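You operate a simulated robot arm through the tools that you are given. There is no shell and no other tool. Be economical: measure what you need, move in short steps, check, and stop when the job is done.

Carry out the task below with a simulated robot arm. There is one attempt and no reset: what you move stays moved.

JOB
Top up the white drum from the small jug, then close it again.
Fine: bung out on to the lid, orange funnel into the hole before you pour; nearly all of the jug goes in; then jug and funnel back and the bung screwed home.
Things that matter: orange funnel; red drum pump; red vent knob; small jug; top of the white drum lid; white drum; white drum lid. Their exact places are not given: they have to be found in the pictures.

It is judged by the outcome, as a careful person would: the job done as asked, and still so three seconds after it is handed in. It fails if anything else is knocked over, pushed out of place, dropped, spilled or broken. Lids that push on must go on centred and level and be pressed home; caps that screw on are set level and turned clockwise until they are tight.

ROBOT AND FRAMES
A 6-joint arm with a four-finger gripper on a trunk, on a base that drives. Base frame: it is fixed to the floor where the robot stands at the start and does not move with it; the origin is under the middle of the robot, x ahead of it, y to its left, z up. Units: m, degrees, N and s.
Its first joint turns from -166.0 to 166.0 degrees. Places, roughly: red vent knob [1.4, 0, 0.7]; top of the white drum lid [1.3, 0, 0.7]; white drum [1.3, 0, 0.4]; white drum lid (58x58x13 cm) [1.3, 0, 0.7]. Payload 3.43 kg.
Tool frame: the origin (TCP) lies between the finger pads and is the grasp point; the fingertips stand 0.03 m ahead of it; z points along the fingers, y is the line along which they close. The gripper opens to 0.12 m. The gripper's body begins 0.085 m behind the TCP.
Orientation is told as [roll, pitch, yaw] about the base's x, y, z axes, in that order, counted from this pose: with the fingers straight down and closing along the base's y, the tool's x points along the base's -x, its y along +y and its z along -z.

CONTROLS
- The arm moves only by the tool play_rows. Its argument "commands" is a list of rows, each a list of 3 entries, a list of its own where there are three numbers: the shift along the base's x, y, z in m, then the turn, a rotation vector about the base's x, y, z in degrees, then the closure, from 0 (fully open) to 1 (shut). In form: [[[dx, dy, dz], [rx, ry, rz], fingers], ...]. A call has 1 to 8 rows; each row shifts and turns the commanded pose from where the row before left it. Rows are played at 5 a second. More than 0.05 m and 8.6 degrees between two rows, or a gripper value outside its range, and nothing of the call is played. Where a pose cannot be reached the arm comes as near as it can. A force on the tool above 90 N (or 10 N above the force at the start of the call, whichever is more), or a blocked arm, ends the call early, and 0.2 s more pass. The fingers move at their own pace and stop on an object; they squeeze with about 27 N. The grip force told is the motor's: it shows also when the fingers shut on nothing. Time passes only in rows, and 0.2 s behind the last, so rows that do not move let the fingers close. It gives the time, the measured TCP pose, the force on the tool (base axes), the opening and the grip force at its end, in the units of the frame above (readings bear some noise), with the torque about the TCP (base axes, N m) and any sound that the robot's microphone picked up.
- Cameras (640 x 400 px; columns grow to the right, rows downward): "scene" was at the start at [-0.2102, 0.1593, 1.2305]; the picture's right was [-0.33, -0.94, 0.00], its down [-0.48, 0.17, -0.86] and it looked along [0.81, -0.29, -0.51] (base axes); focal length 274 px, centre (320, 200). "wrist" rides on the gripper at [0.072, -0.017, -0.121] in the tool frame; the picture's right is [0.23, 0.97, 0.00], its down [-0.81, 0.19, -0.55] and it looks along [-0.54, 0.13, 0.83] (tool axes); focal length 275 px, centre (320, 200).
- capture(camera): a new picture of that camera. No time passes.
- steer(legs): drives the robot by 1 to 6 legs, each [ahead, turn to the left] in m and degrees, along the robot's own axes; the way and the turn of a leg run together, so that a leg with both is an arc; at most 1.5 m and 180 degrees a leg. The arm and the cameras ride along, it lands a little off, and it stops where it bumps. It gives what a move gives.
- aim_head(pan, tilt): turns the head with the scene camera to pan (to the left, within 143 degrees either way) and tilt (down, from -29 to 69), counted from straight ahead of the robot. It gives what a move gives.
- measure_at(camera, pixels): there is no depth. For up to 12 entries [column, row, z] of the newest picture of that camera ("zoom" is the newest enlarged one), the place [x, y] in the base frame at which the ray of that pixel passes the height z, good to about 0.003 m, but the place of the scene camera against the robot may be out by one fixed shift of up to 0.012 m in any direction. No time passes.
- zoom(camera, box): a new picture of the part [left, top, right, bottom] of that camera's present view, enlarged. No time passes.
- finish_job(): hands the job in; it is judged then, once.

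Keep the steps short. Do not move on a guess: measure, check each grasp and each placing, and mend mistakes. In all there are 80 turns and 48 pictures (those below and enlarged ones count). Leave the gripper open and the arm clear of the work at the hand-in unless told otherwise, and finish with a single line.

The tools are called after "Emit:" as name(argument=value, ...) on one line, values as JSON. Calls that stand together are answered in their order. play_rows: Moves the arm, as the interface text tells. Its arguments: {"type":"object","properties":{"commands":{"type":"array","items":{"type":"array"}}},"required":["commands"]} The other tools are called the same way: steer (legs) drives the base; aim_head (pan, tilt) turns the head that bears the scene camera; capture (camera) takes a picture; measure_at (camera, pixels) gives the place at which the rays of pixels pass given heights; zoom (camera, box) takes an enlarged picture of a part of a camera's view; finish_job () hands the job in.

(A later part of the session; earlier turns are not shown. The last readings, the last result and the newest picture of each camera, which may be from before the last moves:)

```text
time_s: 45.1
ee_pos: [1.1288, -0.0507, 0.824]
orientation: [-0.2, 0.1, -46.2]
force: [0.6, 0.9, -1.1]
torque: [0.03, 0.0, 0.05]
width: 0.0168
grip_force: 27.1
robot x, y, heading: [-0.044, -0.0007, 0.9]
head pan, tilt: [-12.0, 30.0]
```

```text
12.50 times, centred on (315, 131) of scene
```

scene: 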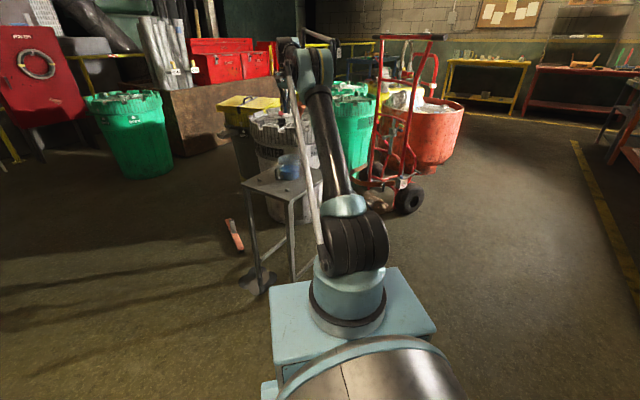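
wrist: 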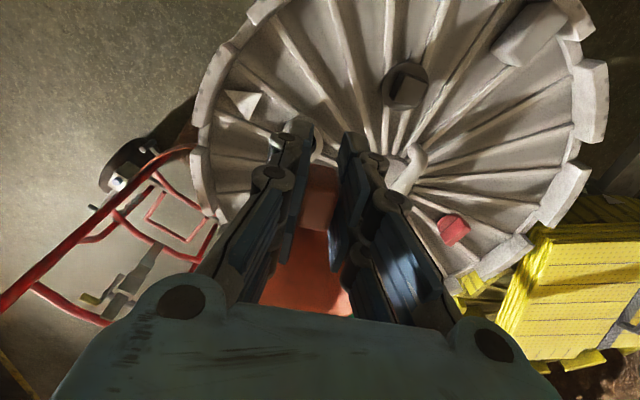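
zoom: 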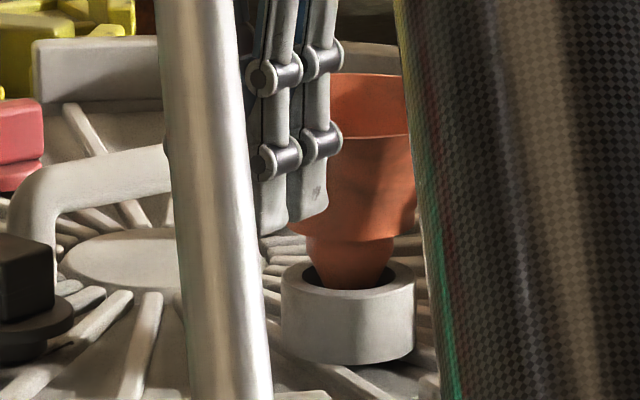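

The spout is entering the hole and is centred sideways. I'll lower on.

Emit:
play_rows(commands=[[[0, 0, -0.005], [0, 0, 0], 1], [[0, 0, -0.005], [0, 0, 0], 1], [[0, 0, -0.004], [0, 0, 0], 1], [[0, 0, 0], [0, 0, 0], 1]])

```text
time_s: 46.1
ee_pos: [1.1284, -0.0496, 0.8125]
orientation: [-0.1, 0.1, -46.2]
force: [-16.8, 6.6, 14.1]
torque: [-0.44, 0.01, -0.51]
width: 0.0169
grip_force: 26.9
robot x, y, heading: [-0.0398, 0.0055, 0.7]
head pan, tilt: [-12.0, 30.0]
```

It touches with a push toward -x, so the spout is too far in +x. I'll shift -4 mm in x and +1 mm in y, then continue.

Emit:
play_rows(commands=[[[-0.003, 0.001, 0.001], [0, 0, 0], 1], [[-0.001, 0.0005, 0], [0, 0, 0], 1], [[0, 0, -0.003], [0, 0, 0], 1], [[0, 0, 0], [0, 0, 0], 1]])

```text
time_s: 47.1
ee_pos: [1.1251, -0.0488, 0.8082]
orientation: [-0.1, 0.1, -46.2]
force: [-0.4, 0.6, -1.5]
torque: [0.04, -0.02, 0.01]
width: 0.0167
grip_force: 26.9
robot x, y, heading: [-0.0373, 0.0068, 0.8]
head pan, tilt: [-12.0, 30.0]
```

Emit:
play_rows(commands=[[[0, 0, -0.003], [0, 0, 0], 1], [[0, 0, -0.003], [0, 0, 0], 1], [[0, 0, -0.003], [0, 0, 0], 1], [[0, 0, 0], [0, 0, 0], 1]])

```text
time_s: 48.1
ee_pos: [1.1243, -0.0479, 0.8003]
orientation: [-0.1, 0.1, -46.2]
force: [-0.2, -0.9, 2.0]
torque: [-0.08, -0.02, 0.0]
width: 0.0168
grip_force: 26.9
robot x, y, heading: [-0.0407, 0.0038, 1.0]
head pan, tilt: [-12.0, 30.0]
```

Emit:
play_rows(commands=[[[0, 0, -0.003], [0, 0, 0], 1], [[0, 0, -0.003], [0, 0, 0], 1], [[0, 0, 0], [0, 0, 0], 1]])

```text
time_s: 48.9
ee_pos: [1.1227, -0.0481, 0.7979]
orientation: [0.0, 0.0, -46.2]
force: [-4.1, 6.8, 66.7]
torque: [-1.88, -1.71, 0.1]
width: 0.0169
grip_force: 26.8
robot x, y, heading: [-0.0388, 0.0026, 0.8]
head pan, tilt: [-12.0, 30.0]
```

It seated at TCP z≈0.799. I'll relieve the load, open, rise and check.

Emit:
play_rows(commands=[[[0, 0, 0.0045], [0, 0, 0], 1], [[0, 0, 0], [0, 0, 0], 1], [[0, 0, 0], [0, 0, 0], 0.6], [[0, 0, 0], [0, 0, 0], 0.5], [[0, 0, 0.03], [0, 0, 0], 0.5], [[0, 0, 0.05], [0, 0, 0], 0.5], [[0, 0, 0.05], [0, 0, 0], 0.3], [[0, 0, 0.05], [0, 0, 0], 0]])

Emit:
capture(camera="wrist")

```text
time_s: 50.7
ee_pos: [1.125, -0.0484, 0.9781]
orientation: [0.0, 0.1, -46.2]
force: [-0.1, 0.8, 0.2]
torque: [-0.05, 0.02, 0.0]
width: 0.1198
grip_force: 0.0
robot x, y, heading: [-0.0397, 0.0045, 1.1]
head pan, tilt: [-12.0, 30.0]
```

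```text
16 pictures are left
```

wrist: 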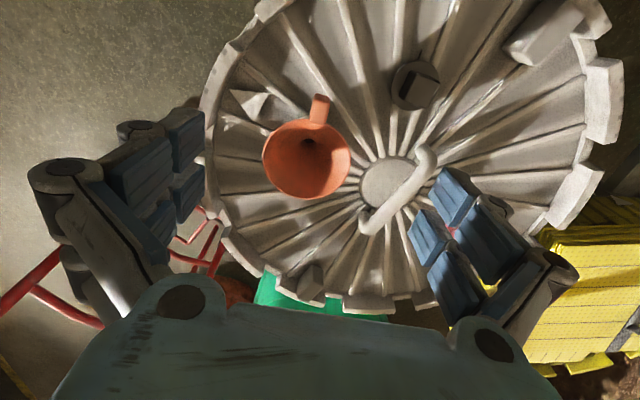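

The funnel sits upright in the hole at (306,160). Next is the jug: I'll drive back and view it along its handle axis.

Emit:
steer(legs=[[-0.45, 0]])

Emit:
play_rows(commands=[[[-0.02, 0.03, 0], [0, 0, 0], 0], [[-0.02, 0.03, 0], [0, 0, 0], 0], [[-0.02, 0.03, 0], [0, 0, 0], 0], [[-0.02, 0.03, 0], [0, 0, 0], 0], [[-0.02, 0.03, 0], [0, 0, 0], 0], [[-0.02, 0.03, 0], [0, 0, 0], 0], [[-0.02, 0.02, 0], [0, 0, 0], 0], [[0, 0, 0], [0, 0, 0], 0]])

Emit:
capture(camera="wrist")

```text
time_s: 53.4
ee_pos: [0.6709, -0.0581, 0.9771]
orientation: [0.0, 0.1, -46.4]
force: [-0.3, -0.9, 0.6]
torque: [0.02, 0.0, 0.02]
width: 0.1202
grip_force: 0.0
robot x, y, heading: [-0.4968, -0.0047, 0.8]
head pan, tilt: [-12.0, 30.0]
```

```text
time_s: 55.2
ee_pos: [0.5187, 0.1419, 0.9923]
orientation: [0.4, -0.4, -46.4]
force: [0.1, -0.3, -0.4]
torque: [0.0, -0.03, 0.0]
width: 0.1196
grip_force: 0.0
robot x, y, heading: [-0.495, -0.0012, 0.8]
head pan, tilt: [-12.0, 30.0]
```

```text
15 pictures are left
```

wrist: 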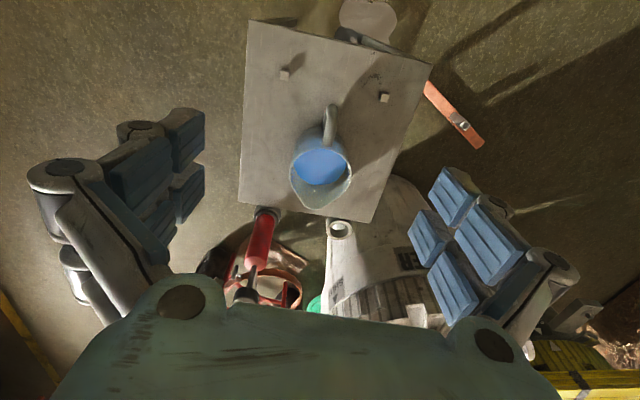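

Emit:
zoom(camera="wrist", box=[240, 90, 408, 220])

```text
3.08 times, centred on (324, 155) of wrist
```

zoom: 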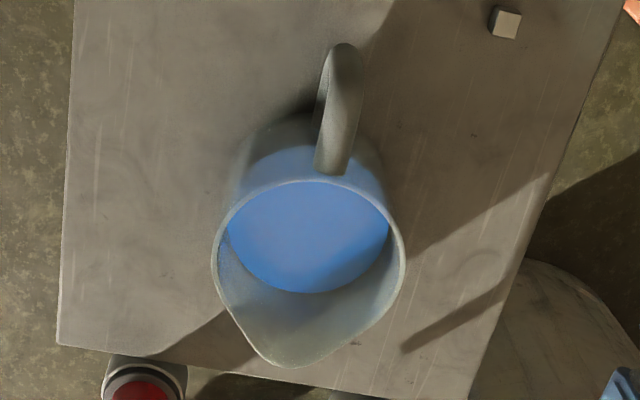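

Emit:
measure_at(camera="zoom", pixels=[[308, 258, 0.7], [308, 258, 0.75], [211, 255, 0.73], [406, 255, 0.73], [310, 180, 0.73], [285, 366, 0.73], [347, 45, 0.7], [347, 45, 0.65], [335, 172, 0.73], [505, 35, 0.6], [58, 345, 0.6], [472, 400, 0.6]])

```text
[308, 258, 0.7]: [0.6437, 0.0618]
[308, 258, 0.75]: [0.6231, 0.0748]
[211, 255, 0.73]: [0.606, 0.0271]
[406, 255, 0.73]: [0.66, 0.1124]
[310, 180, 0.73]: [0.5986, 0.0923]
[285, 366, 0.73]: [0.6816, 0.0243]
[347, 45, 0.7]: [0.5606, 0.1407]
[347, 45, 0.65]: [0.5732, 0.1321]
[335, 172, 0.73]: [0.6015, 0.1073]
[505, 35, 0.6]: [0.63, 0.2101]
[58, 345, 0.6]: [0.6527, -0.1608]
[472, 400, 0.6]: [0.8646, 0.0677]
```

I plan to grip the jug's body across its sides, with the tool slanted from the handle side. That keeps the jug balanced between the pads and lets it tilt without slipping. I'll pitch the tool to about 40° below level at a standoff.

Emit:
play_rows(commands=[[[0.003, 0.002, -0.015], [-5.17, -4.93, 0], 0], [[0.003, 0.002, -0.015], [-5.17, -4.93, 0], 0], [[0.003, 0.002, -0.015], [-5.17, -4.93, 0], 0], [[0.003, 0.002, -0.015], [-5.17, -4.93, 0], 0], [[0.003, 0.002, -0.015], [-5.17, -4.93, 0], 0], [[0.003, 0.002, -0.015], [-5.17, -4.93, 0], 0], [[0.003, 0.002, -0.015], [-5.17, -4.93, 0], 0], [[0, 0, 0], [0, 0, 0], 0]])

Emit:
capture(camera="wrist")

```text
time_s: 57.0
ee_pos: [0.5387, 0.1552, 0.8854]
orientation: [0.5, -50.4, -46.3]
force: [0.3, 0.4, 0.1]
torque: [-0.01, -0.03, 0.0]
width: 0.12
grip_force: 0.0
robot x, y, heading: [-0.4914, -0.0037, 0.6]
head pan, tilt: [-12.0, 30.0]
```

```text
13 pictures are left
```

wrist: 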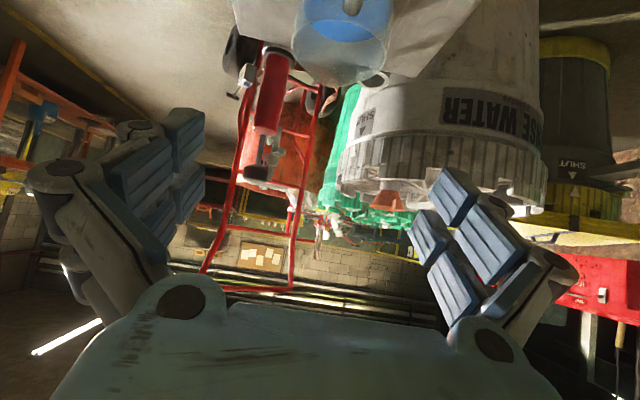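

Emit:
measure_at(camera="wrist", pixels=[[293, 40, 0.72], [388, 40, 0.72], [341, 40, 0.72], [341, 40, 0.68], [340, 84, 0.72], [340, 84, 0.74], [320, 40, 0.72]])

```text
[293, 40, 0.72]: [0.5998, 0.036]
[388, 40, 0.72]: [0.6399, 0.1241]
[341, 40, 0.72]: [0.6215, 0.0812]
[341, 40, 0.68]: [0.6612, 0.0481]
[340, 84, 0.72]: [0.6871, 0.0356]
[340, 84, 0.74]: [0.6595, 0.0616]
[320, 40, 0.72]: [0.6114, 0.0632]
```

Combining the views, the jug's centre is about (0.640,0.064) with the rim at z≈0.71 and a diameter near 0.105. I'll go to a standoff 0.15 m back along the tool axis, correct sideways, and check.

Emit:
play_rows(commands=[[[0.0108, 0.0038, -0.03], [0, 0, 0], 0], [[0, 0, -0.03], [0, 0, 0], 0], [[0, 0, -0.03], [0, 0, 0], 0], [[0, 0, -0.027], [0, 0, 0], 0], [[0, 0, 0], [0, 0, 0], 0]])

Emit:
capture(camera="wrist")

```text
time_s: 58.2
ee_pos: [0.5503, 0.1582, 0.7693]
orientation: [0.4, -50.4, -46.5]
force: [0.1, -1.3, -0.5]
torque: [0.02, -0.01, 0.0]
width: 0.12
grip_force: 0.1
robot x, y, heading: [-0.4939, -0.0031, 0.7]
head pan, tilt: [-12.0, 30.0]
```

```text
12 pictures are left
```

wrist: 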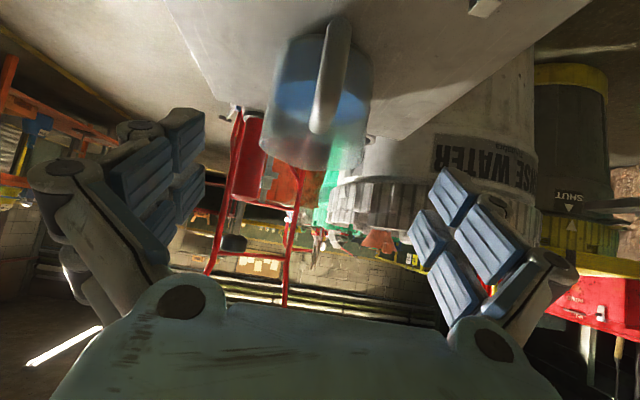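

The jug is centred between the fingers to about 3 mm. I'll shift that and advance along the tool axis.

Emit:
play_rows(commands=[[[0.014, -0.0187, -0.0191], [0, 0, 0], 0], [[0.016, -0.0167, -0.0191], [0, 0, 0], 0], [[0.016, -0.0167, -0.0191], [0, 0, 0], 0], [[0.016, -0.0167, -0.0191], [0, 0, 0], 0], [[0, 0, 0], [0, 0, 0], 0]])

Emit:
capture(camera="wrist")

```text
time_s: 59.4
ee_pos: [0.6126, 0.0907, 0.6924]
orientation: [0.5, -50.4, -46.3]
force: [0.2, 0.2, 0.0]
torque: [0.01, -0.02, -0.03]
width: 0.1199
grip_force: 0.1
robot x, y, heading: [-0.4935, -0.0038, 0.2]
head pan, tilt: [-12.0, 30.0]
```

```text
11 pictures are left
```

wrist: 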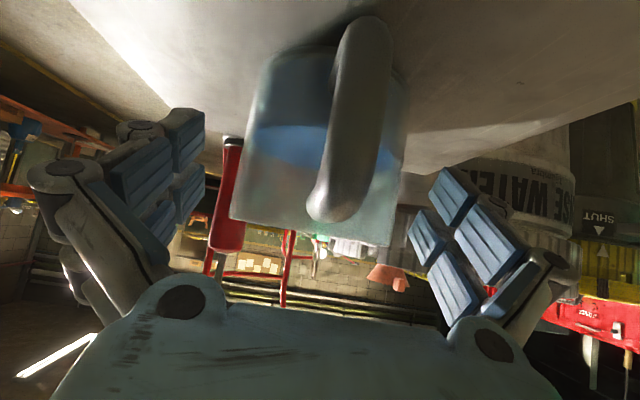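

It is well centred and the handle clears the palm. I'll advance the last 30 mm and close.

Emit:
play_rows(commands=[[[0.009, -0.0095, -0.0108], [0, 0, 0], 0], [[0.009, -0.0095, -0.0108], [0, 0, 0], 0], [[0, 0, 0], [0, 0, 0], 0.15], [[0, 0, 0], [0, 0, 0], 0.3], [[0, 0, 0], [0, 0, 0], 1], [[0, 0, 0], [0, 0, 0], 1]])

```text
time_s: 60.8
ee_pos: [0.6305, 0.0722, 0.6722]
orientation: [0.4, -50.4, -46.3]
force: [1.7, 2.3, 3.0]
torque: [-0.03, -0.22, 0.06]
width: 0.1033
grip_force: 27.0
robot x, y, heading: [-0.4943, -0.0047, 0.6]
head pan, tilt: [-12.0, 30.0]
```

It is gripped at 103 mm. The return pose is TCP (0.6305,0.0722,0.672), pitch -50.4, yaw -46.3. I'll lift gently.

Emit:
play_rows(commands=[[[0, 0, 0.005], [0, 0, 0], 1], [[0, 0, 0.01], [0, 0, 0], 1], [[0, 0, 0.015], [0, 0, 0], 1], [[0, 0, 0.02], [0, 0, 0], 1], [[0, 0, 0.02], [0, 0, 0], 1], [[0, 0, 0], [0, 0, 0], 1]])

Emit:
capture(camera="wrist")

```text
time_s: 62.2
ee_pos: [0.6306, 0.0711, 0.742]
orientation: [0.4, -50.5, -46.3]
force: [0.5, 0.0, -4.7]
torque: [0.0, -0.02, 0.04]
width: 0.1035
grip_force: 27.1
robot x, y, heading: [-0.4948, -0.0057, 0.8]
head pan, tilt: [-12.0, 30.0]
```

```text
10 pictures are left
```

wrist: 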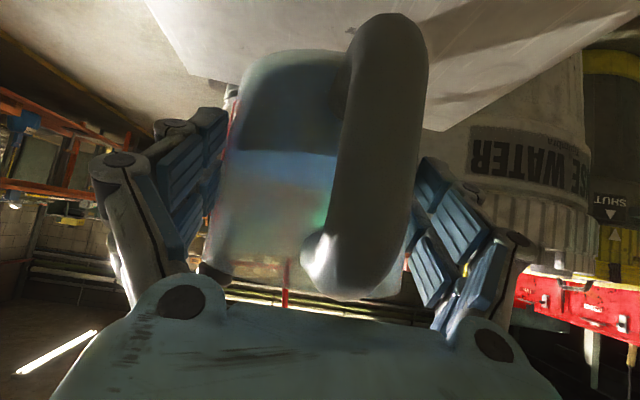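

It weighs about 0.5 kg, hangs level and doesn't slip. I'll raise it and turn the spout toward -y, then drive to the drum.

Emit:
play_rows(commands=[[[0, 0, 0.02], [0, 0, -3], 1], [[0, 0, 0.03], [0, 0, -5], 1], [[0, 0, 0.03], [0, 0, -6], 1], [[0, 0, 0.03], [0, 0, -6], 1], [[0, 0, 0.03], [0, 0, -6], 1], [[0, 0, 0.03], [0, 0, -6], 1], [[0, 0, 0.025], [0, 0, -6], 1], [[0, 0, 0.015], [0, 0, -5], 1]])

Emit:
steer(legs=[[0.24, 0], [0.235, 0]])

```text
time_s: 64.0
ee_pos: [0.6301, 0.0717, 0.9528]
orientation: [0.4, -50.4, -89.4]
force: [-0.1, 0.0, -3.7]
torque: [-0.04, 0.0, 0.0]
width: 0.1031
grip_force: 27.2
robot x, y, heading: [-0.4989, -0.0023, 0.5]
head pan, tilt: [-12.0, 30.0]
```

```text
time_s: 67.2
ee_pos: [1.1036, 0.0701, 0.9517]
orientation: [0.3, -50.4, -89.6]
force: [-0.2, 0.1, -4.0]
torque: [-0.03, 0.01, 0.0]
width: 0.1031
grip_force: 27.1
robot x, y, heading: [-0.023, 0.0023, 0.1]
head pan, tilt: [-12.0, 30.0]
```

The TCP is at (1.104,0.070,0.952) with the jug upright. I'll bring the spout tip over the funnel at about (1.169,-0.083), begin to tilt to 30° with the tip about 5 cm above the rim, then check.

Emit:
play_rows(commands=[[[0.0218, -0.023, 0], [0, 0, 0], 1], [[0.0218, -0.023, 0], [0, 0, 0], 1], [[0.0218, -0.023, 0], [0, 0, 0], 1], [[0, 0.002, -0.0208], [6.5, 0, 0], 1], [[0, 0.002, -0.0208], [6.5, 0, 0], 1], [[0, 0.002, -0.0208], [6.5, 0, 0], 1], [[0, 0.002, -0.0208], [6.5, 0, 0], 1], [[0, 0, 0], [0, 0, 0], 1]])

Emit:
zoom(camera="scene", box=[230, 60, 390, 160])

```text
time_s: 69.0
ee_pos: [1.1587, 0.0103, 0.8834]
orientation: [1.3, -24.4, -90.4]
force: [0.5, 0.1, -5.5]
torque: [-0.06, 0.01, 0.0]
width: 0.1032
grip_force: 27.3
robot x, y, heading: [-0.0203, 0.0046, 0.4]
head pan, tilt: [-12.0, 30.0]
```

```text
4.00 times, centred on (310, 110) of scene
```

zoom: 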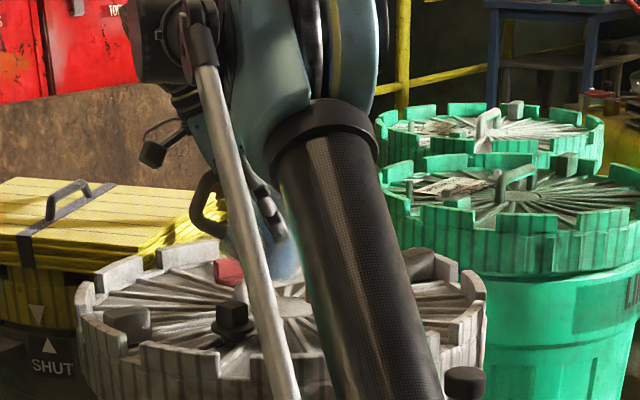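

Emit:
capture(camera="wrist")

```text
8 pictures are left
```

wrist: 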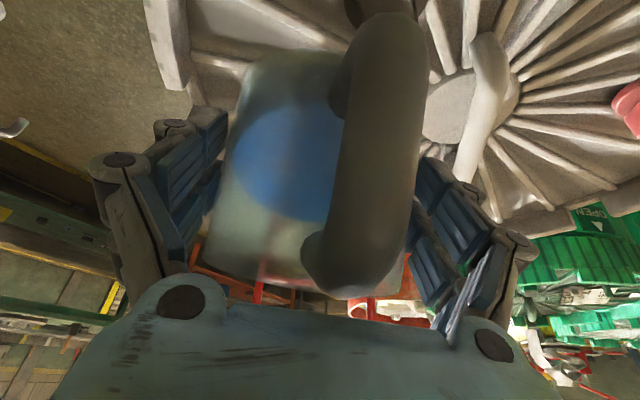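

The wrist view agrees with my geometry: the spout tip is at about y=-0.082, z=0.88 over the funnel, but x is 10 mm short. I'll correct x and tilt slowly to about 41°.

Emit:
play_rows(commands=[[[0.005, -0.001, 0], [0, 0, 0], 1], [[0.005, -0.001, 0], [4, 0, 0], 1], [[0, -0.001, 0], [4, 0, 0], 1], [[0, -0.001, 0], [4, 0, 0], 1], [[0, -0.001, 0], [3, 0, 0], 1], [[0, 0, 0], [0, 0, 0], 1]])

```text
time_s: 70.4
ee_pos: [1.1678, 0.0029, 0.8825]
orientation: [1.2, -9.3, -90.2]
force: [-0.6, 0.1, -3.6]
torque: [-0.04, 0.02, -0.02]
width: 0.1033
grip_force: 26.6
robot x, y, heading: [-0.0227, 0.0032, 0.4]
head pan, tilt: [-12.0, 30.0]
```

Emit:
play_rows(commands=[[[0, -0.0015, 0.003], [3, 0, 0], 1], [[0, -0.0015, 0.003], [3, 0, 0], 1], [[0, -0.0015, 0.003], [3, 0, 0], 1], [[0, -0.0015, 0.003], [3, 0, 0], 1], [[0, -0.0015, 0.003], [3, 0, 0], 1], [[0, 0, 0], [0, 0, 0], 1], [[0, 0, 0], [0, 0, 0], 1]])

Emit:
capture(camera="wrist")

```text
time_s: 72.0
ee_pos: [1.1672, -0.003, 0.8991]
orientation: [1.0, 5.6, -90.4]
force: [-0.4, -0.2, -3.5]
torque: [-0.06, 0.0, 0.02]
width: 0.1031
grip_force: 26.8
robot x, y, heading: [-0.0226, 0.0023, 0.5]
head pan, tilt: [-12.0, 30.0]
```

```text
7 pictures are left
```

wrist: 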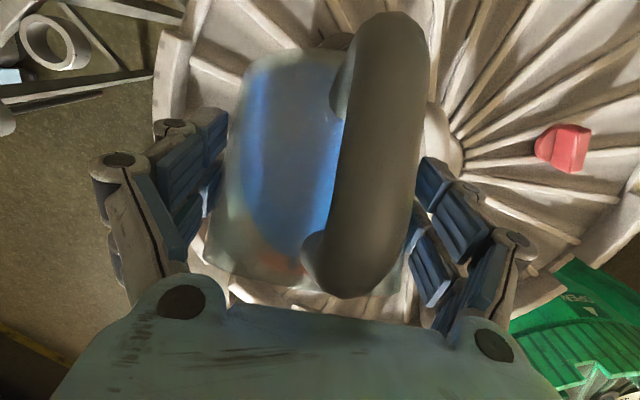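

Orange shows through the jug at (285,262), so the funnel lies below the spout as expected. I'll continue slowly to 71°.

Emit:
play_rows(commands=[[[0, -0.0033, 0.0016], [3, 0, 0], 1], [[0, -0.0033, 0.0016], [3, 0, 0], 1], [[0, -0.0033, 0.0016], [3, 0, 0], 1], [[0, -0.0033, 0.0016], [3, 0, 0], 1], [[0, -0.0033, 0.0016], [3, 0, 0], 1], [[0, 0, 0], [0, 0, 0], 1], [[0, 0, 0], [0, 0, 0], 1], [[0, 0, 0], [0, 0, 0], 1]])

```text
time_s: 73.8
ee_pos: [1.1668, -0.0189, 0.907]
orientation: [1.0, 20.6, -90.3]
force: [0.9, 0.3, -2.9]
torque: [-0.02, -0.02, -0.03]
width: 0.1031
grip_force: 26.3
robot x, y, heading: [-0.0194, 0.0023, 0.2]
head pan, tilt: [-12.0, 30.0]
```

The weight is dropping (force -2.9 N), so it is pouring. I'll continue to 86°.

Emit:
play_rows(commands=[[[0, -0.004, 0.002], [3, 0, 0], 1], [[0, -0.004, 0.002], [3, 0, 0], 1], [[0, -0.004, 0.002], [3, 0, 0], 1], [[0, -0.004, 0.002], [3, 0, 0], 1], [[0, -0.004, 0.002], [3, 0, 0], 1], [[0, 0, 0], [0, 0, 0], 1], [[0, 0, 0], [0, 0, 0], 1], [[0, 0, 0], [0, 0, 0], 1]])

Emit:
capture(camera="wrist")

```text
time_s: 75.6
ee_pos: [1.1684, -0.0401, 0.9148]
orientation: [0.9, 35.6, -90.5]
force: [-0.6, -0.2, -1.5]
torque: [-0.01, 0.0, -0.02]
width: 0.1032
grip_force: 27.0
robot x, y, heading: [-0.0204, 0.003, 0.4]
head pan, tilt: [-12.0, 30.0]
```

```text
6 pictures are left
```

wrist: 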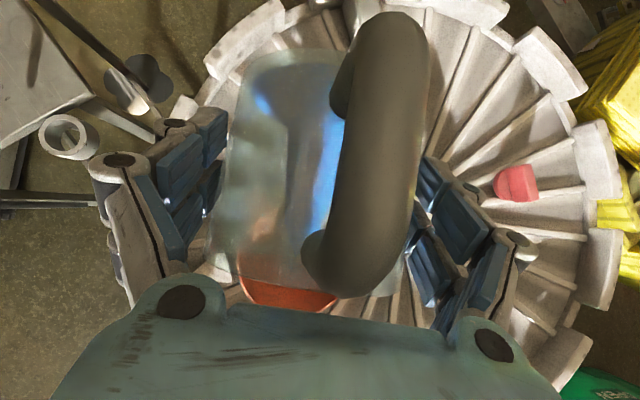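

It is nearly empty with no spill visible. I'll tilt on to about 118° to drain it.

Emit:
play_rows(commands=[[[0, -0.0059, 0.0025], [4, 0, 0], 1], [[0, -0.0059, 0.0025], [4, 0, 0], 1], [[0, -0.0059, 0.002], [4, 0, 0], 1], [[0, -0.0059, 0.002], [4, 0, 0], 1], [[0, -0.0059, 0.002], [4, 0, 0], 1], [[0, -0.0065, 0.001], [4, 0, 0], 1], [[0, -0.0065, 0], [4, 0, 0], 1], [[0, -0.0065, 0], [4, 0, 0], 1]])

Emit:
play_rows(commands=[[[0, 0, 0], [0, 0, 0], 1], [[0, 0, 0], [0, 0, 0], 1], [[0, 0, 0], [0, 0, 0], 1], [[0, 0, 0], [0, 0, 0], 1], [[0, 0, 0], [0, 0, 0], 1], [[0, 0, 0], [0, 0, 0], 1], [[0, 0, 0], [0, 0, 0], 1], [[0, 0, 0], [0, 0, 0], 1]])

```text
time_s: 77.4
ee_pos: [1.1681, -0.0885, 0.9279]
orientation: [0.2, 67.6, -90.9]
force: [-0.4, 0.1, -1.0]
torque: [-0.04, 0.03, 0.0]
width: 0.1031
grip_force: 27.3
robot x, y, heading: [-0.0205, 0.0057, 0.3]
head pan, tilt: [-12.0, 30.0]
```

```text
time_s: 79.2
ee_pos: [1.1676, -0.0892, 0.9272]
orientation: [0.2, 67.6, -91.1]
force: [0.0, -0.6, -0.9]
torque: [0.0, 0.04, -0.01]
width: 0.1031
grip_force: 26.7
robot x, y, heading: [-0.0221, 0.0041, 0.5]
head pan, tilt: [-12.0, 30.0]
```

The jug reads empty. I'll bring it upright while rising, and turn the yaw back.

Emit:
play_rows(commands=[[[0, 0.0107, 0.01], [-8, 0, 0], 1], [[0, 0.0107, 0.01], [-8, 0, 0], 1], [[0, 0.0107, 0.01], [-8, 0, 0], 1], [[0, 0.0107, 0.01], [-8, 0, 0], 1], [[0, 0.0107, 0.005], [-8, 0, 0], 1], [[0, 0.0107, 0.005], [-8, 0, 0], 1], [[0, 0.0107, 0.005], [-8, 0, 0], 1], [[0, 0.0107, 0.005], [-8, 0, 0], 1]])

Emit:
play_rows(commands=[[[0, 0.003, 0], [-8, 0, 0], 1], [[0, 0.003, 0], [-8, 0, 0], 1], [[-0.01, 0.005, 0], [-8, 0, 0], 1], [[-0.01, 0.01, 0], [-8, 0, 0], 1], [[-0.01, 0.01, 0], [-8, 0, 0], 1], [[-0.01, 0.01, 0], [-8, 0, 0], 1], [[-0.01, 0.01, 0], [-6, 0, 0], 1], [[0, 0.01, 0], [0, 0, 0], 1]])

```text
time_s: 81.0
ee_pos: [1.1704, -0.0039, 0.9875]
orientation: [1.0, 3.5, -90.4]
force: [-0.3, -0.9, -1.4]
torque: [0.1, -0.03, 0.01]
width: 0.1029
grip_force: 27.3
robot x, y, heading: [-0.0233, 0.0033, -0.1]
head pan, tilt: [-12.0, 30.0]
```

```text
time_s: 82.8
ee_pos: [1.1178, 0.0564, 0.988]
orientation: [1.7, -50.5, -90.5]
force: [0.2, -1.3, -1.2]
torque: [0.0, 0.02, 0.0]
width: 0.1033
grip_force: 27.4
robot x, y, heading: [-0.0178, -0.0002, 0.3]
head pan, tilt: [-12.0, 30.0]
```

Emit:
steer(legs=[[-0.24, 0], [-0.235, 0]])

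Emit:
play_rows(commands=[[[0, 0, 0], [0, 0, 7], 1], [[0, 0, 0], [0, 0, 7.5], 1], [[0, 0, 0], [0, 0, 7.5], 1], [[0, 0, 0], [0, 0, 7.5], 1], [[0, 0, 0], [0, 0, 7.5], 1], [[0, 0, 0], [0, 0, 7.2], 1], [[0, 0, 0], [-0.57, 0.6, -1.0], 1], [[0, 0, 0], [0, 0, 0], 1]])

```text
time_s: 85.9
ee_pos: [0.6497, 0.0528, 0.9883]
orientation: [1.5, -50.4, -90.5]
force: [-0.4, 0.7, -1.4]
torque: [-0.04, 0.0, 0.0]
width: 0.1029
grip_force: 26.6
robot x, y, heading: [-0.4922, -0.0032, 0.3]
head pan, tilt: [-12.0, 30.0]
```

```text
time_s: 87.7
ee_pos: [0.6391, 0.0516, 1.0023]
orientation: [1.4, -50.4, -47.3]
force: [0.6, 0.1, -1.1]
torque: [-0.02, 0.02, -0.03]
width: 0.1031
grip_force: 26.9
robot x, y, heading: [-0.489, -0.0011, 0.4]
head pan, tilt: [-12.0, 30.0]
```

Emit:
play_rows(commands=[[[-0.0086, 0.0206, -0.03], [-0.44, 0.46, 0.2], 1], [[0, 0, -0.045], [0, 0, 0], 1], [[0, 0, -0.045], [0, 0, 0], 1], [[0, 0, -0.045], [0, 0, 0], 1], [[0, 0, -0.045], [0, 0, 0], 1], [[0, 0, -0.04], [0, 0, 0], 1], [[0, 0, -0.03], [0, 0, 0], 1], [[0, 0, 0], [0, 0, 0], 1]])

```text
time_s: 89.5
ee_pos: [0.63, 0.0735, 0.7222]
orientation: [0.3, -50.4, -46.3]
force: [-0.1, 0.4, -1.7]
torque: [0.0, -0.04, 0.0]
width: 0.1031
grip_force: 27.6
robot x, y, heading: [-0.4886, -0.0033, 0.3]
head pan, tilt: [-12.0, 30.0]
```

I'm 50 mm above the return height. I'll lower until it touches.

Emit:
play_rows(commands=[[[0, -0.001, -0.02], [0, 0, 0], 1], [[0, 0, -0.015], [0, 0, 0], 1], [[0, 0, -0.008], [0, 0, 0], 1], [[0, 0, -0.005], [0, 0, 0], 1], [[0, 0, -0.003], [0, 0, 0], 1], [[0, 0, 0], [0, 0, 0], 1]])

```text
time_s: 90.9
ee_pos: [0.6306, 0.0711, 0.6722]
orientation: [0.4, -50.4, -46.2]
force: [6.2, -1.4, 19.7]
torque: [-0.23, -0.24, 0.24]
width: 0.1036
grip_force: 27.0
robot x, y, heading: [-0.489, -0.0071, 0.2]
head pan, tilt: [-12.0, 30.0]
```

It stands on the stand again. I'll relieve the load, open and retreat along the tool axis.

Emit:
play_rows(commands=[[[0, 0, 0.0015], [0, 0, 0], 1], [[0, 0, 0], [0, 0, 0], 0], [[0, 0, 0], [0, 0, 0], 0], [[-0.01, 0.0104, 0.0119], [0, 0, 0], 0], [[-0.016, 0.0167, 0.0191], [0, 0, 0], 0], [[-0.016, 0.0167, 0.0191], [0, 0, 0], 0], [[-0.016, 0.0167, 0.0191], [0, 0, 0], 0], [[-0.016, 0.0167, 0.0191], [0, 0, 0], 0]])

Emit:
play_rows(commands=[[[-0.01, 0.005, 0.035], [0, 0, 0], 0], [[0, 0, 0.035], [5.17, 4.93, 0], 0], [[0, 0, 0.035], [5.17, 4.93, 0], 0], [[0, 0, 0.035], [5.17, 4.93, 0], 0], [[0, 0, 0.03], [5.17, 4.93, 0], 0], [[0, 0, 0.02], [5.17, 4.93, 0], 0], [[0, 0, 0], [5.17, 4.93, 0], 0], [[0, 0, 0], [5.4, 5.2, 0], 0]])

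Emit:
capture(camera="wrist")

```text
time_s: 92.7
ee_pos: [0.5564, 0.1501, 0.7622]
orientation: [0.4, -50.4, -46.4]
force: [0.2, -0.1, -0.5]
torque: [-0.03, 0.06, -0.06]
width: 0.1201
grip_force: 0.0
robot x, y, heading: [-0.4877, -0.0005, -0.1]
head pan, tilt: [-12.0, 30.0]
```

```text
time_s: 94.5
ee_pos: [0.5443, 0.1538, 0.9512]
orientation: [0.4, 0.1, -46.3]
force: [0.4, 0.4, -0.2]
torque: [0.01, -0.06, 0.01]
width: 0.1203
grip_force: 0.1
robot x, y, heading: [-0.4909, -0.0075, 0.2]
head pan, tilt: [-12.0, 30.0]
```

```text
5 pictures are left
```

wrist: 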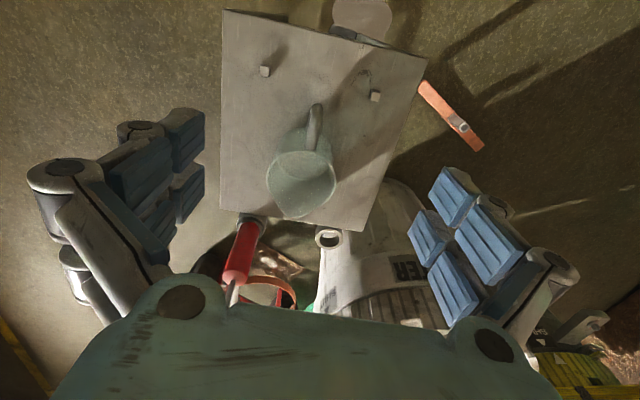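

The jug is empty and back in its place. I'll drive forward to fetch the funnel.

Emit:
steer(legs=[[0.45, 0]])

Emit:
play_rows(commands=[[[0.02, -0.034, 0], [0, 0, 0], 0], [[0.022, -0.034, 0], [0, 0, 0], 0], [[0.022, -0.034, 0], [0, 0, 0], 0], [[0.022, -0.034, 0], [0, 0, 0], 0], [[0.022, -0.034, 0], [0, 0, 0], 0.2], [[0.022, -0.032, 0], [0, 0, 0], 0.4], [[0, 0, 0], [0, 0, 0], 0.5], [[0, 0, 0], [0, 0, 0], 0.5]])

```text
time_s: 97.3
ee_pos: [0.9964, 0.1394, 0.9506]
orientation: [0.4, 0.0, -47.2]
force: [0.1, -0.1, 0.0]
torque: [0.02, -0.01, -0.01]
width: 0.1202
grip_force: 0.1
robot x, y, heading: [-0.0397, -0.0031, -0.6]
head pan, tilt: [-12.0, 30.0]
```

```text
time_s: 99.1
ee_pos: [1.1161, -0.0616, 0.9616]
orientation: [0.9, -0.6, -47.1]
force: [0.1, -0.2, -0.6]
torque: [-0.03, 0.0, -0.03]
width: 0.0601
grip_force: 0.1
robot x, y, heading: [-0.0391, -0.0038, -0.4]
head pan, tilt: [-12.0, 30.0]
```

Emit:
play_rows(commands=[[[0.0076, 0.0136, 0], [-0.17, 1.07, 0.9], 0.5], [[0, 0, -0.03], [0, 0, 0], 0.5], [[0, 0, -0.03], [0, 0, 0], 0.5], [[0, 0, -0.03], [0, 0, 0], 0.5], [[0, 0, -0.02], [0, 0, 0], 0.5], [[0, 0, 0], [0, 0, 0], 0.5]])

Emit:
capture(camera="wrist")

```text
time_s: 100.5
ee_pos: [1.1218, -0.0496, 0.8519]
orientation: [0.1, 0.1, -46.2]
force: [-0.6, 0.2, -0.4]
torque: [-0.01, 0.01, 0.01]
width: 0.06
grip_force: 0.1
robot x, y, heading: [-0.043, -0.0019, -0.7]
head pan, tilt: [-12.0, 30.0]
```

```text
4 pictures are left
```

wrist: 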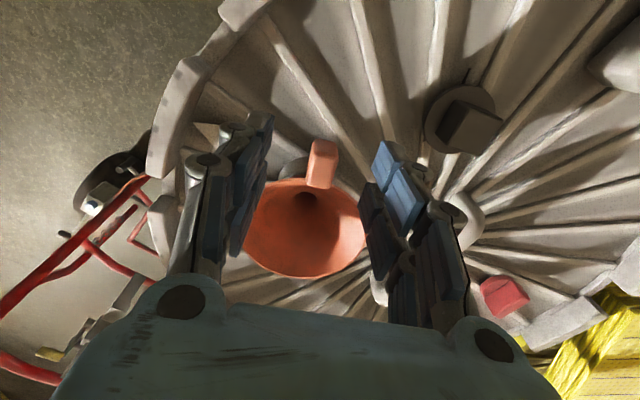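

The funnel rim's position and size match the seated pose. I'll shift 2.5 mm sideways, go down to z≈0.799 and close on the tab.

Emit:
play_rows(commands=[[[0.0018, 0.0017, -0.02], [0, 0, 0], 0.5], [[0, 0, -0.02], [0, 0, 0], 0.5], [[0, 0, -0.012], [0, 0, 0], 0.5], [[0, 0, 0], [0, 0, 0], 1], [[0, 0, 0], [0, 0, 0], 1], [[0, 0, 0], [0, 0, 0], 1]])

```text
time_s: 101.9
ee_pos: [1.1225, -0.0461, 0.8005]
orientation: [0.0, 0.0, -46.2]
force: [-0.4, -0.1, 0.0]
torque: [0.02, 0.05, -0.02]
width: 0.0163
grip_force: 27.0
robot x, y, heading: [-0.0392, -0.0032, -0.5]
head pan, tilt: [-12.0, 30.0]
```

It is gripped at 16.3 mm. I'll lift straight up, pausing over the hole so it can drip.

Emit:
play_rows(commands=[[[0, 0, 0.015], [0, 0, 0], 1], [[0, 0, 0.02], [0, 0, 0], 1], [[0, 0, 0], [0, 0, 0], 1], [[0, 0, 0], [0, 0, 0], 1], [[0, 0, 0], [0, 0, 0], 1], [[0, 0, 0.045], [0, 0, 0], 1], [[0, 0, 0.05], [0, 0, 0], 1], [[0, 0, 0.05], [0, 0, 0], 1]])

Emit:
steer(legs=[[-0.35, 0]])

```text
time_s: 103.7
ee_pos: [1.1247, -0.0478, 0.9775]
orientation: [0.1, 0.1, -46.3]
force: [0.0, -0.3, -1.0]
torque: [0.08, 0.04, -0.01]
width: 0.0165
grip_force: 27.4
robot x, y, heading: [-0.0446, -0.0024, -0.6]
head pan, tilt: [-12.0, 30.0]
```

```text
time_s: 105.9
ee_pos: [0.7752, -0.0473, 0.9764]
orientation: [0.1, -0.1, -46.3]
force: [-0.7, 0.1, -1.0]
torque: [0.03, 0.0, -0.03]
width: 0.0163
grip_force: 26.6
robot x, y, heading: [-0.3895, 0.0025, -0.7]
head pan, tilt: [-12.0, 30.0]
```

Emit:
play_rows(commands=[[[0.004, 0.03, 0], [0, 0, 0], 1], [[0.004, 0.03, 0], [0, 0, 0], 1], [[0.004, 0.0263, 0], [0, 0, 0], 1], [[0, 0, -0.04], [0, 0, 0], 1], [[0, 0, -0.05], [0, 0, 0], 1], [[0, 0, -0.05], [0, 0, 0], 1], [[0, 0, -0.05], [0, 0, 0], 1], [[0, 0, 0], [0, 0, 0], 1]])

```text
time_s: 107.7
ee_pos: [0.7754, 0.0406, 0.7999]
orientation: [0.5, -0.4, -46.3]
force: [-0.1, -0.1, -0.9]
torque: [0.06, 0.07, 0.0]
width: 0.0163
grip_force: 27.2
robot x, y, heading: [-0.3898, 0.0025, -0.7]
head pan, tilt: [-12.0, 30.0]
```

Emit:
play_rows(commands=[[[0.0122, -0.0012, 0], [-0.05, 0.64, 0], 1], [[0, 0, -0.03], [0, 0, 0], 1], [[0, 0, -0.03], [0, 0, 0], 1], [[0, 0, 0], [0, 0, 0], 1], [[0, 0, 0], [0, 0, 0], 1]])

Emit:
capture(camera="wrist")

```text
time_s: 108.9
ee_pos: [0.7878, 0.0389, 0.7392]
orientation: [-0.1, 0.0, -46.3]
force: [0.6, -0.5, -0.1]
torque: [0.02, 0.02, 0.01]
width: 0.0165
grip_force: 26.7
robot x, y, heading: [-0.3857, 0.0005, -0.7]
head pan, tilt: [-12.0, 30.0]
```

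```text
3 pictures are left
```

wrist: 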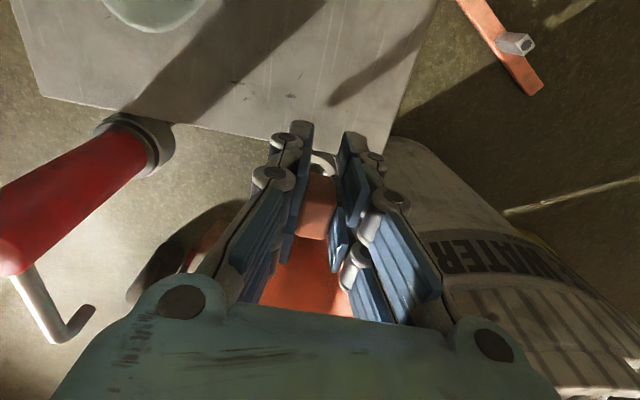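

I'm over the ring, visible at (320,160). I'll lower in steps, watching the force.

Emit:
play_rows(commands=[[[0, 0, -0.02], [0, 0, 0], 1], [[0, 0, -0.015], [0, 0, 0], 1], [[0, 0, -0.01], [0, 0, 0], 1], [[0, 0, 0], [0, 0, 0], 1]])

```text
time_s: 109.9
ee_pos: [0.7859, 0.0389, 0.6946]
orientation: [0.0, 0.0, -46.3]
force: [0.6, -0.5, 0.0]
torque: [0.01, 0.01, 0.01]
width: 0.0165
grip_force: 26.7
robot x, y, heading: [-0.3872, -0.0017, -0.6]
head pan, tilt: [-12.0, 30.0]
```

Emit:
play_rows(commands=[[[0, 0, -0.008], [0, 0, 0], 1], [[0, 0, -0.007], [0, 0, 0], 1], [[0, 0, -0.006], [0, 0, 0], 1], [[0, 0, -0.004], [0, 0, 0], 1], [[0, 0, 0], [0, 0, 0], 1]])

```text
time_s: 111.1
ee_pos: [0.7862, 0.039, 0.673]
orientation: [0.1, 0.0, -46.3]
force: [-13.9, 16.8, 14.3]
torque: [-0.08, -0.14, 0.1]
width: 0.0164
grip_force: 27.1
robot x, y, heading: [-0.3878, 0.0018, -0.3]
head pan, tilt: [-12.0, 30.0]
5 turns are left
```

Few turns are left, so I'll chain steps. The funnel touches the ring's far side: I'll shift 3–4 mm back, lower it home, release and rise. Then I'll turn to the bung's yaw, drive forward and go over the bung.

Emit:
play_rows(commands=[[[-0.0025, 0.003, 0.001], [0, 0, 0], 1], [[-0.0005, 0.001, -0.002], [0, 0, 0], 1], [[0, 0, -0.003], [0, 0, 0], 1], [[0, 0, 0.001], [0, 0, 0], 1], [[0, 0, 0], [0, 0, 0], 0.5], [[0, 0, 0], [0, 0, 0], 0.5], [[0, 0, 0.03], [0, 0, 0], 0.5], [[0, 0, 0.05], [0, 0, 0], 0.5]])

Emit:
play_rows(commands=[[[0, 0, 0.05], [0, 0, 0], 0.5], [[0, 0, 0.05], [0, 0, 8.35], 0.4], [[0, 0, 0.05], [0, 0, 8.35], 0.4], [[0, 0, 0.04], [0, 0, 8.35], 0.4], [[0, 0, 0], [0, 0, 8.35], 0.4], [[0, 0, 0], [0, 0, 8.35], 0.4], [[0, 0, 0], [0, 0, 8.35], 0.4], [[0, 0, 0], [0, 0, 8.35], 0.4]])

Emit:
capture(camera="wrist")

Emit:
steer(legs=[[0.36, 0]])

Emit:
play_rows(commands=[[[0.02, 0.004, 0], [0, 0, 8.35], 0.4], [[0.02, 0.004, 0], [0, 0, 8.35], 0.4], [[0.0, 0, 0], [0, 0, 8.35], 0.4], [[0, 0, 0], [0, 0, 8.35], 0.4], [[0, 0, 0], [0, 0, 8.35], 0.4], [[0, 0, 0], [0, 0, 8.35], 0.4], [[0, 0, 0], [0, 0, 8.35], 0.4], [[0, 0, 0], [0, 0, 8.35], 0.4]])

Emit:
play_rows(commands=[[[0, 0, 0], [0, 0, 8.35], 0.4], [[0, 0, 0], [0, 0, 8.35], 0.4], [[0, 0, 0], [0, 0, 8.35], 0.4], [[0, 0, 0], [0, 0, 8.35], 0.4], [[0, 0, 0], [0, 0, 8.35], 0.4], [[0, 0, 0], [0, 0, 8.35], 0.4], [[0, 0, 0], [0, 0, 0], 0.4]])

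```text
time_s: 112.9
ee_pos: [0.7848, 0.0428, 0.7489]
orientation: [0.0, 0.0, -46.2]
force: [0.3, -0.6, -0.7]
torque: [0.0, 0.04, 0.0]
width: 0.0599
grip_force: 0.1
robot x, y, heading: [-0.3892, 0.0011, -0.7]
head pan, tilt: [-12.0, 30.0]
```

```text
time_s: 114.7
ee_pos: [0.7849, 0.0422, 0.9375]
orientation: [0.1, 0.2, 12.2]
force: [-0.9, 0.1, -0.5]
torque: [-0.02, -0.03, 0.04]
width: 0.072
grip_force: 0.1
robot x, y, heading: [-0.393, 0.0022, -0.4]
head pan, tilt: [-12.0, 30.0]
```

```text
2 pictures are left
```

wrist: 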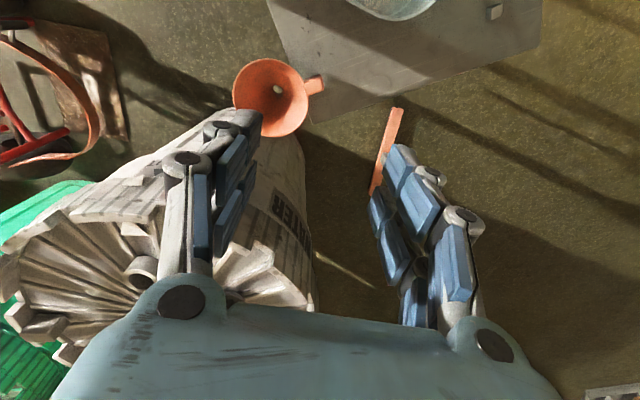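

```text
time_s: 117.1
ee_pos: [1.1453, 0.0408, 0.9367]
orientation: [0.1, 0.1, 12.3]
force: [0.1, 0.3, 0.0]
torque: [0.0, -0.01, 0.01]
width: 0.072
grip_force: 0.1
robot x, y, heading: [-0.0273, -0.0016, -0.5]
head pan, tilt: [-12.0, 30.0]
```

```text
time_s: 118.9
ee_pos: [1.1745, 0.0504, 0.9533]
orientation: [0.1, -0.7, 79.1]
force: [0.5, 0.5, -0.7]
torque: [0.02, 0.01, 0.0]
width: 0.072
grip_force: 0.0
robot x, y, heading: [-0.0286, -0.0022, -0.6]
head pan, tilt: [-12.0, 30.0]
```

```text
time_s: 120.5
ee_pos: [1.1739, 0.0492, 0.9524]
orientation: [-0.1, -0.8, 129.3]
force: [0.2, -0.1, -0.4]
torque: [0.0, 0.02, 0.01]
width: 0.0719
grip_force: 0.0
robot x, y, heading: [-0.0281, -0.0013, -0.5]
head pan, tilt: [-12.0, 30.0]
4 turns are left
```

The funnel is back in its ring beside the jug, and the TCP is 10 mm short of the bung in x. I'll correct, go down, grip, lift and carry the bung over the hole.

Emit:
play_rows(commands=[[[0.0106, -0.0007, -0.03], [0, -0.64, 0], 0.4], [[0, 0, -0.04], [0, 0, 0], 0.4], [[0, 0, -0.04], [0, 0, 0], 0.4], [[0, 0, -0.03], [0, 0, 0], 0.4], [[0, 0, -0.02], [0, 0, 0], 0.4], [[0, 0, -0.009], [0, 0, 0], 0.4], [[0, 0, 0], [0, 0, 0], 0.4]])

Emit:
play_rows(commands=[[[0, 0, 0], [0, 0, 0], 0.7], [[0, 0, 0], [0, 0, 0], 1], [[0, 0, 0], [0, 0, 0], 1], [[0, 0, 0], [0, 0, 0], 1]])

Emit:
play_rows(commands=[[[0, 0, 0.01], [0, 0, 0], 1], [[0, 0, 0.03], [0, 0, 0], 1], [[0, 0, 0.04], [0, 0, 0], 1], [[-0.0033, -0.0368, 0], [0, 0, 0], 1], [[-0.0033, -0.0368, 0], [0, 0, 0], 1], [[-0.0033, -0.0368, 0], [0, 0, 0], 1], [[-0.0033, -0.0366, 0], [0, 0, 0], 1], [[0, 0, 0], [0, 0, 0], 1]])

Emit:
play_rows(commands=[[[0, 0, -0.02], [0, 0, 0], 1], [[0, 0, -0.012], [0, 0, 0], 1], [[0, 0, 0], [0, 0, 0], 1], [[0, 0, 0], [0, 0, 0], 1]])

Emit:
capture(camera="wrist")

```text
time_s: 122.1
ee_pos: [1.1848, 0.0473, 0.7815]
orientation: [-0.5, -0.2, 129.2]
force: [-0.1, 0.2, 0.2]
torque: [-0.02, 0.0, 0.01]
width: 0.0722
grip_force: 0.1
robot x, y, heading: [-0.0307, -0.0068, -0.5]
head pan, tilt: [-12.0, 30.0]
```

```text
time_s: 123.1
ee_pos: [1.185, 0.047, 0.7823]
orientation: [-0.6, -0.2, 129.2]
force: [-0.5, 0.3, -0.1]
torque: [0.03, 0.02, 0.0]
width: 0.0315
grip_force: 26.6
robot x, y, heading: [-0.028, -0.0014, -0.4]
head pan, tilt: [-12.0, 30.0]
```

```text
time_s: 124.9
ee_pos: [1.1694, -0.0982, 0.861]
orientation: [-0.5, -0.3, 129.1]
force: [0.6, -0.3, -0.1]
torque: [0.02, 0.01, 0.0]
width: 0.0314
grip_force: 26.8
robot x, y, heading: [-0.0314, -0.0045, -0.6]
head pan, tilt: [-12.0, 30.0]
```

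```text
time_s: 125.9
ee_pos: [1.1694, -0.0977, 0.8298]
orientation: [-0.6, -0.3, 129.2]
force: [-0.3, -0.3, -1.7]
torque: [-0.01, 0.01, -0.03]
width: 0.0313
grip_force: 26.6
robot x, y, heading: [-0.0273, -0.0073, -0.8]
head pan, tilt: [-12.0, 30.0]
```

```text
1 pictures are left
3 turns are left
```

wrist: 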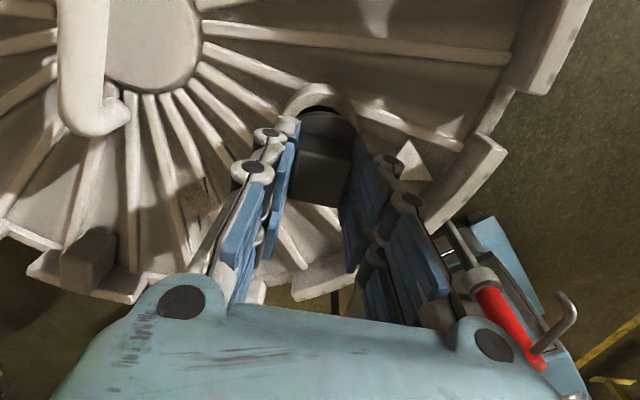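

The bung is held level over the hole. I'll centre it, lower it to the thread and turn clockwise, following the pitch down.

Emit:
play_rows(commands=[[[0.0017, -0.001, -0.01], [0, 0, 0], 1], [[0, 0, -0.008], [0, 0, 0], 1], [[0, 0, -0.005], [0, 0, 0], 1], [[0, 0, -0.003], [0, 0, 0], 1], [[0, 0, -0.001], [0, 0, 0], 1], [[0, 0, 0], [0, 0, 0], 1]])

Emit:
play_rows(commands=[[[0, 0, -0.0003], [0, 0, -8], 1], [[0, 0, -0.0003], [0, 0, -8], 1], [[0, 0, -0.0003], [0, 0, -8], 1], [[0, 0, -0.0003], [0, 0, -8], 1], [[0, 0, -0.0002], [0, 0, -8], 1], [[0, 0, -0.0002], [0, 0, -8], 1], [[0, 0, -0.0002], [0, 0, -8], 1], [[0, 0, -0.0002], [0, 0, -8], 1]])

Emit:
play_rows(commands=[[[0, 0, -0.0002], [0, 0, -8], 1], [[0, 0, -0.0002], [0, 0, -8], 1], [[0, 0, -0.0002], [0, 0, -8], 1], [[0, 0, -0.0002], [0, 0, -8], 1], [[0, 0, -0.0002], [0, 0, -8], 1], [[0, 0, -0.0002], [0, 0, -8], 1], [[0, 0, -0.0002], [0, 0, -8], 1], [[0, 0, -0.0002], [0, 0, -8], 1]])

Emit:
play_rows(commands=[[[0, 0, -0.0002], [0, 0, -8], 1], [[0, 0, -0.0002], [0, 0, -8], 1], [[0, 0, -0.0002], [0, 0, -8], 1], [[0, 0, -0.0002], [0, 0, -8], 1], [[0, 0, -0.0002], [0, 0, -8], 1], [[0, 0, -0.0002], [0, 0, -8], 1], [[0, 0, -0.0002], [0, 0, -8], 1], [[0, 0, 0], [0, 0, -6], 1]])

Emit:
play_rows(commands=[[[0, 0, 0], [0, 0, -4], 1], [[0, 0, 0], [0, 0, -4], 1], [[0, 0, 0], [0, 0, 0], 1]])

```text
time_s: 127.3
ee_pos: [1.1719, -0.0984, 0.8031]
orientation: [-0.5, -0.3, 129.2]
force: [-0.2, 0.8, -0.3]
torque: [0.0, -0.04, -0.02]
width: 0.0311
grip_force: 26.9
robot x, y, heading: [-0.0293, -0.0012, -0.5]
head pan, tilt: [-12.0, 30.0]
```

```text
time_s: 129.1
ee_pos: [1.1728, -0.0988, 0.802]
orientation: [-0.5, -0.3, 65.2]
force: [-0.4, 0.3, -0.9]
torque: [0.01, 0.02, 0.01]
width: 0.0312
grip_force: 27.0
robot x, y, heading: [-0.0306, -0.0016, -0.7]
head pan, tilt: [-12.0, 30.0]
```

```text
time_s: 130.9
ee_pos: [1.1731, -0.0992, 0.8011]
orientation: [-0.6, -0.2, 1.1]
force: [-1.7, 8.4, -0.5]
torque: [0.35, 0.05, 0.04]
width: 0.0315
grip_force: 27.1
robot x, y, heading: [-0.0278, -0.0041, -0.4]
head pan, tilt: [-12.0, 30.0]
```

```text
time_s: 132.7
ee_pos: [1.1735, -0.1003, 0.7997]
orientation: [-0.6, -0.2, -60.9]
force: [10.1, 6.0, 0.0]
torque: [0.21, -0.34, 0.06]
width: 0.0312
grip_force: 27.6
robot x, y, heading: [-0.0286, -0.0021, -0.6]
head pan, tilt: [-12.0, 30.0]
```

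```text
time_s: 133.5
ee_pos: [1.1726, -0.0996, 0.7989]
orientation: [-0.6, -0.4, -68.9]
force: [9.5, 4.2, -0.5]
torque: [0.08, -0.31, 0.0]
width: 0.0314
grip_force: 27.3
robot x, y, heading: [-0.0279, -0.0023, -0.5]
head pan, tilt: [-12.0, 30.0]
2 turns are left
```

The bung's height (0.799) and the side forces match the seated state from before. I'll turn on in small steps to see the tightening torque, then look.

Emit:
play_rows(commands=[[[0, 0, -0.0002], [0, 0, -4], 1], [[0, 0, -0.0002], [0, 0, -4], 1], [[0, 0, 0], [0, 0, -4], 1], [[0, 0, 0], [0, 0, 0], 1]])

Emit:
play_rows(commands=[[[0, 0, -0.0002], [0, 0, -4], 1], [[0, 0, -0.0002], [0, 0, -4], 1], [[0, 0, 0], [0, 0, -4], 1], [[0, 0, 0], [0, 0, 0], 1]])

Emit:
play_rows(commands=[[[0, 0, -0.0002], [0, 0, -4], 1], [[0, 0, -0.0002], [0, 0, -4], 1], [[0, 0, 0], [0, 0, -4], 1], [[0, 0, 0], [0, 0, 0], 1]])

Emit:
zoom(camera="wrist", box=[240, 50, 400, 150])

```text
time_s: 134.5
ee_pos: [1.1727, -0.0989, 0.7986]
orientation: [-0.6, -0.3, -81.0]
force: [11.3, -0.2, 3.9]
torque: [-0.03, -0.38, -0.01]
width: 0.0313
grip_force: 27.1
robot x, y, heading: [-0.0295, -0.0062, -0.4]
head pan, tilt: [-12.0, 30.0]
```

```text
time_s: 135.5
ee_pos: [1.1716, -0.0989, 0.7968]
orientation: [-0.6, -0.3, -92.8]
force: [11.8, 2.6, 5.7]
torque: [0.07, -0.39, 0.89]
width: 0.0314
grip_force: 27.3
robot x, y, heading: [-0.0267, -0.0029, -0.7]
head pan, tilt: [-12.0, 30.0]
```

```text
time_s: 136.5
ee_pos: [1.172, -0.1006, 0.7977]
orientation: [-0.7, -0.3, -104.9]
force: [1.3, 1.4, 4.0]
torque: [0.03, -0.04, 1.0]
width: 0.0371
grip_force: 27.1
robot x, y, heading: [-0.0262, -0.0002, -0.7]
head pan, tilt: [-12.0, 30.0]
```

```text
4.00 times, centred on (320, 100) of wrist
1 turns are left
```

zoom: 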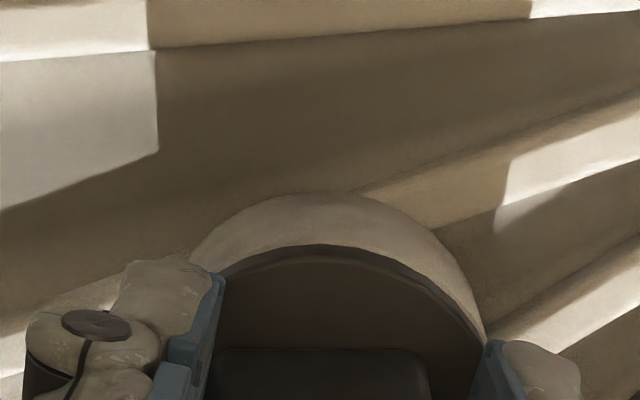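

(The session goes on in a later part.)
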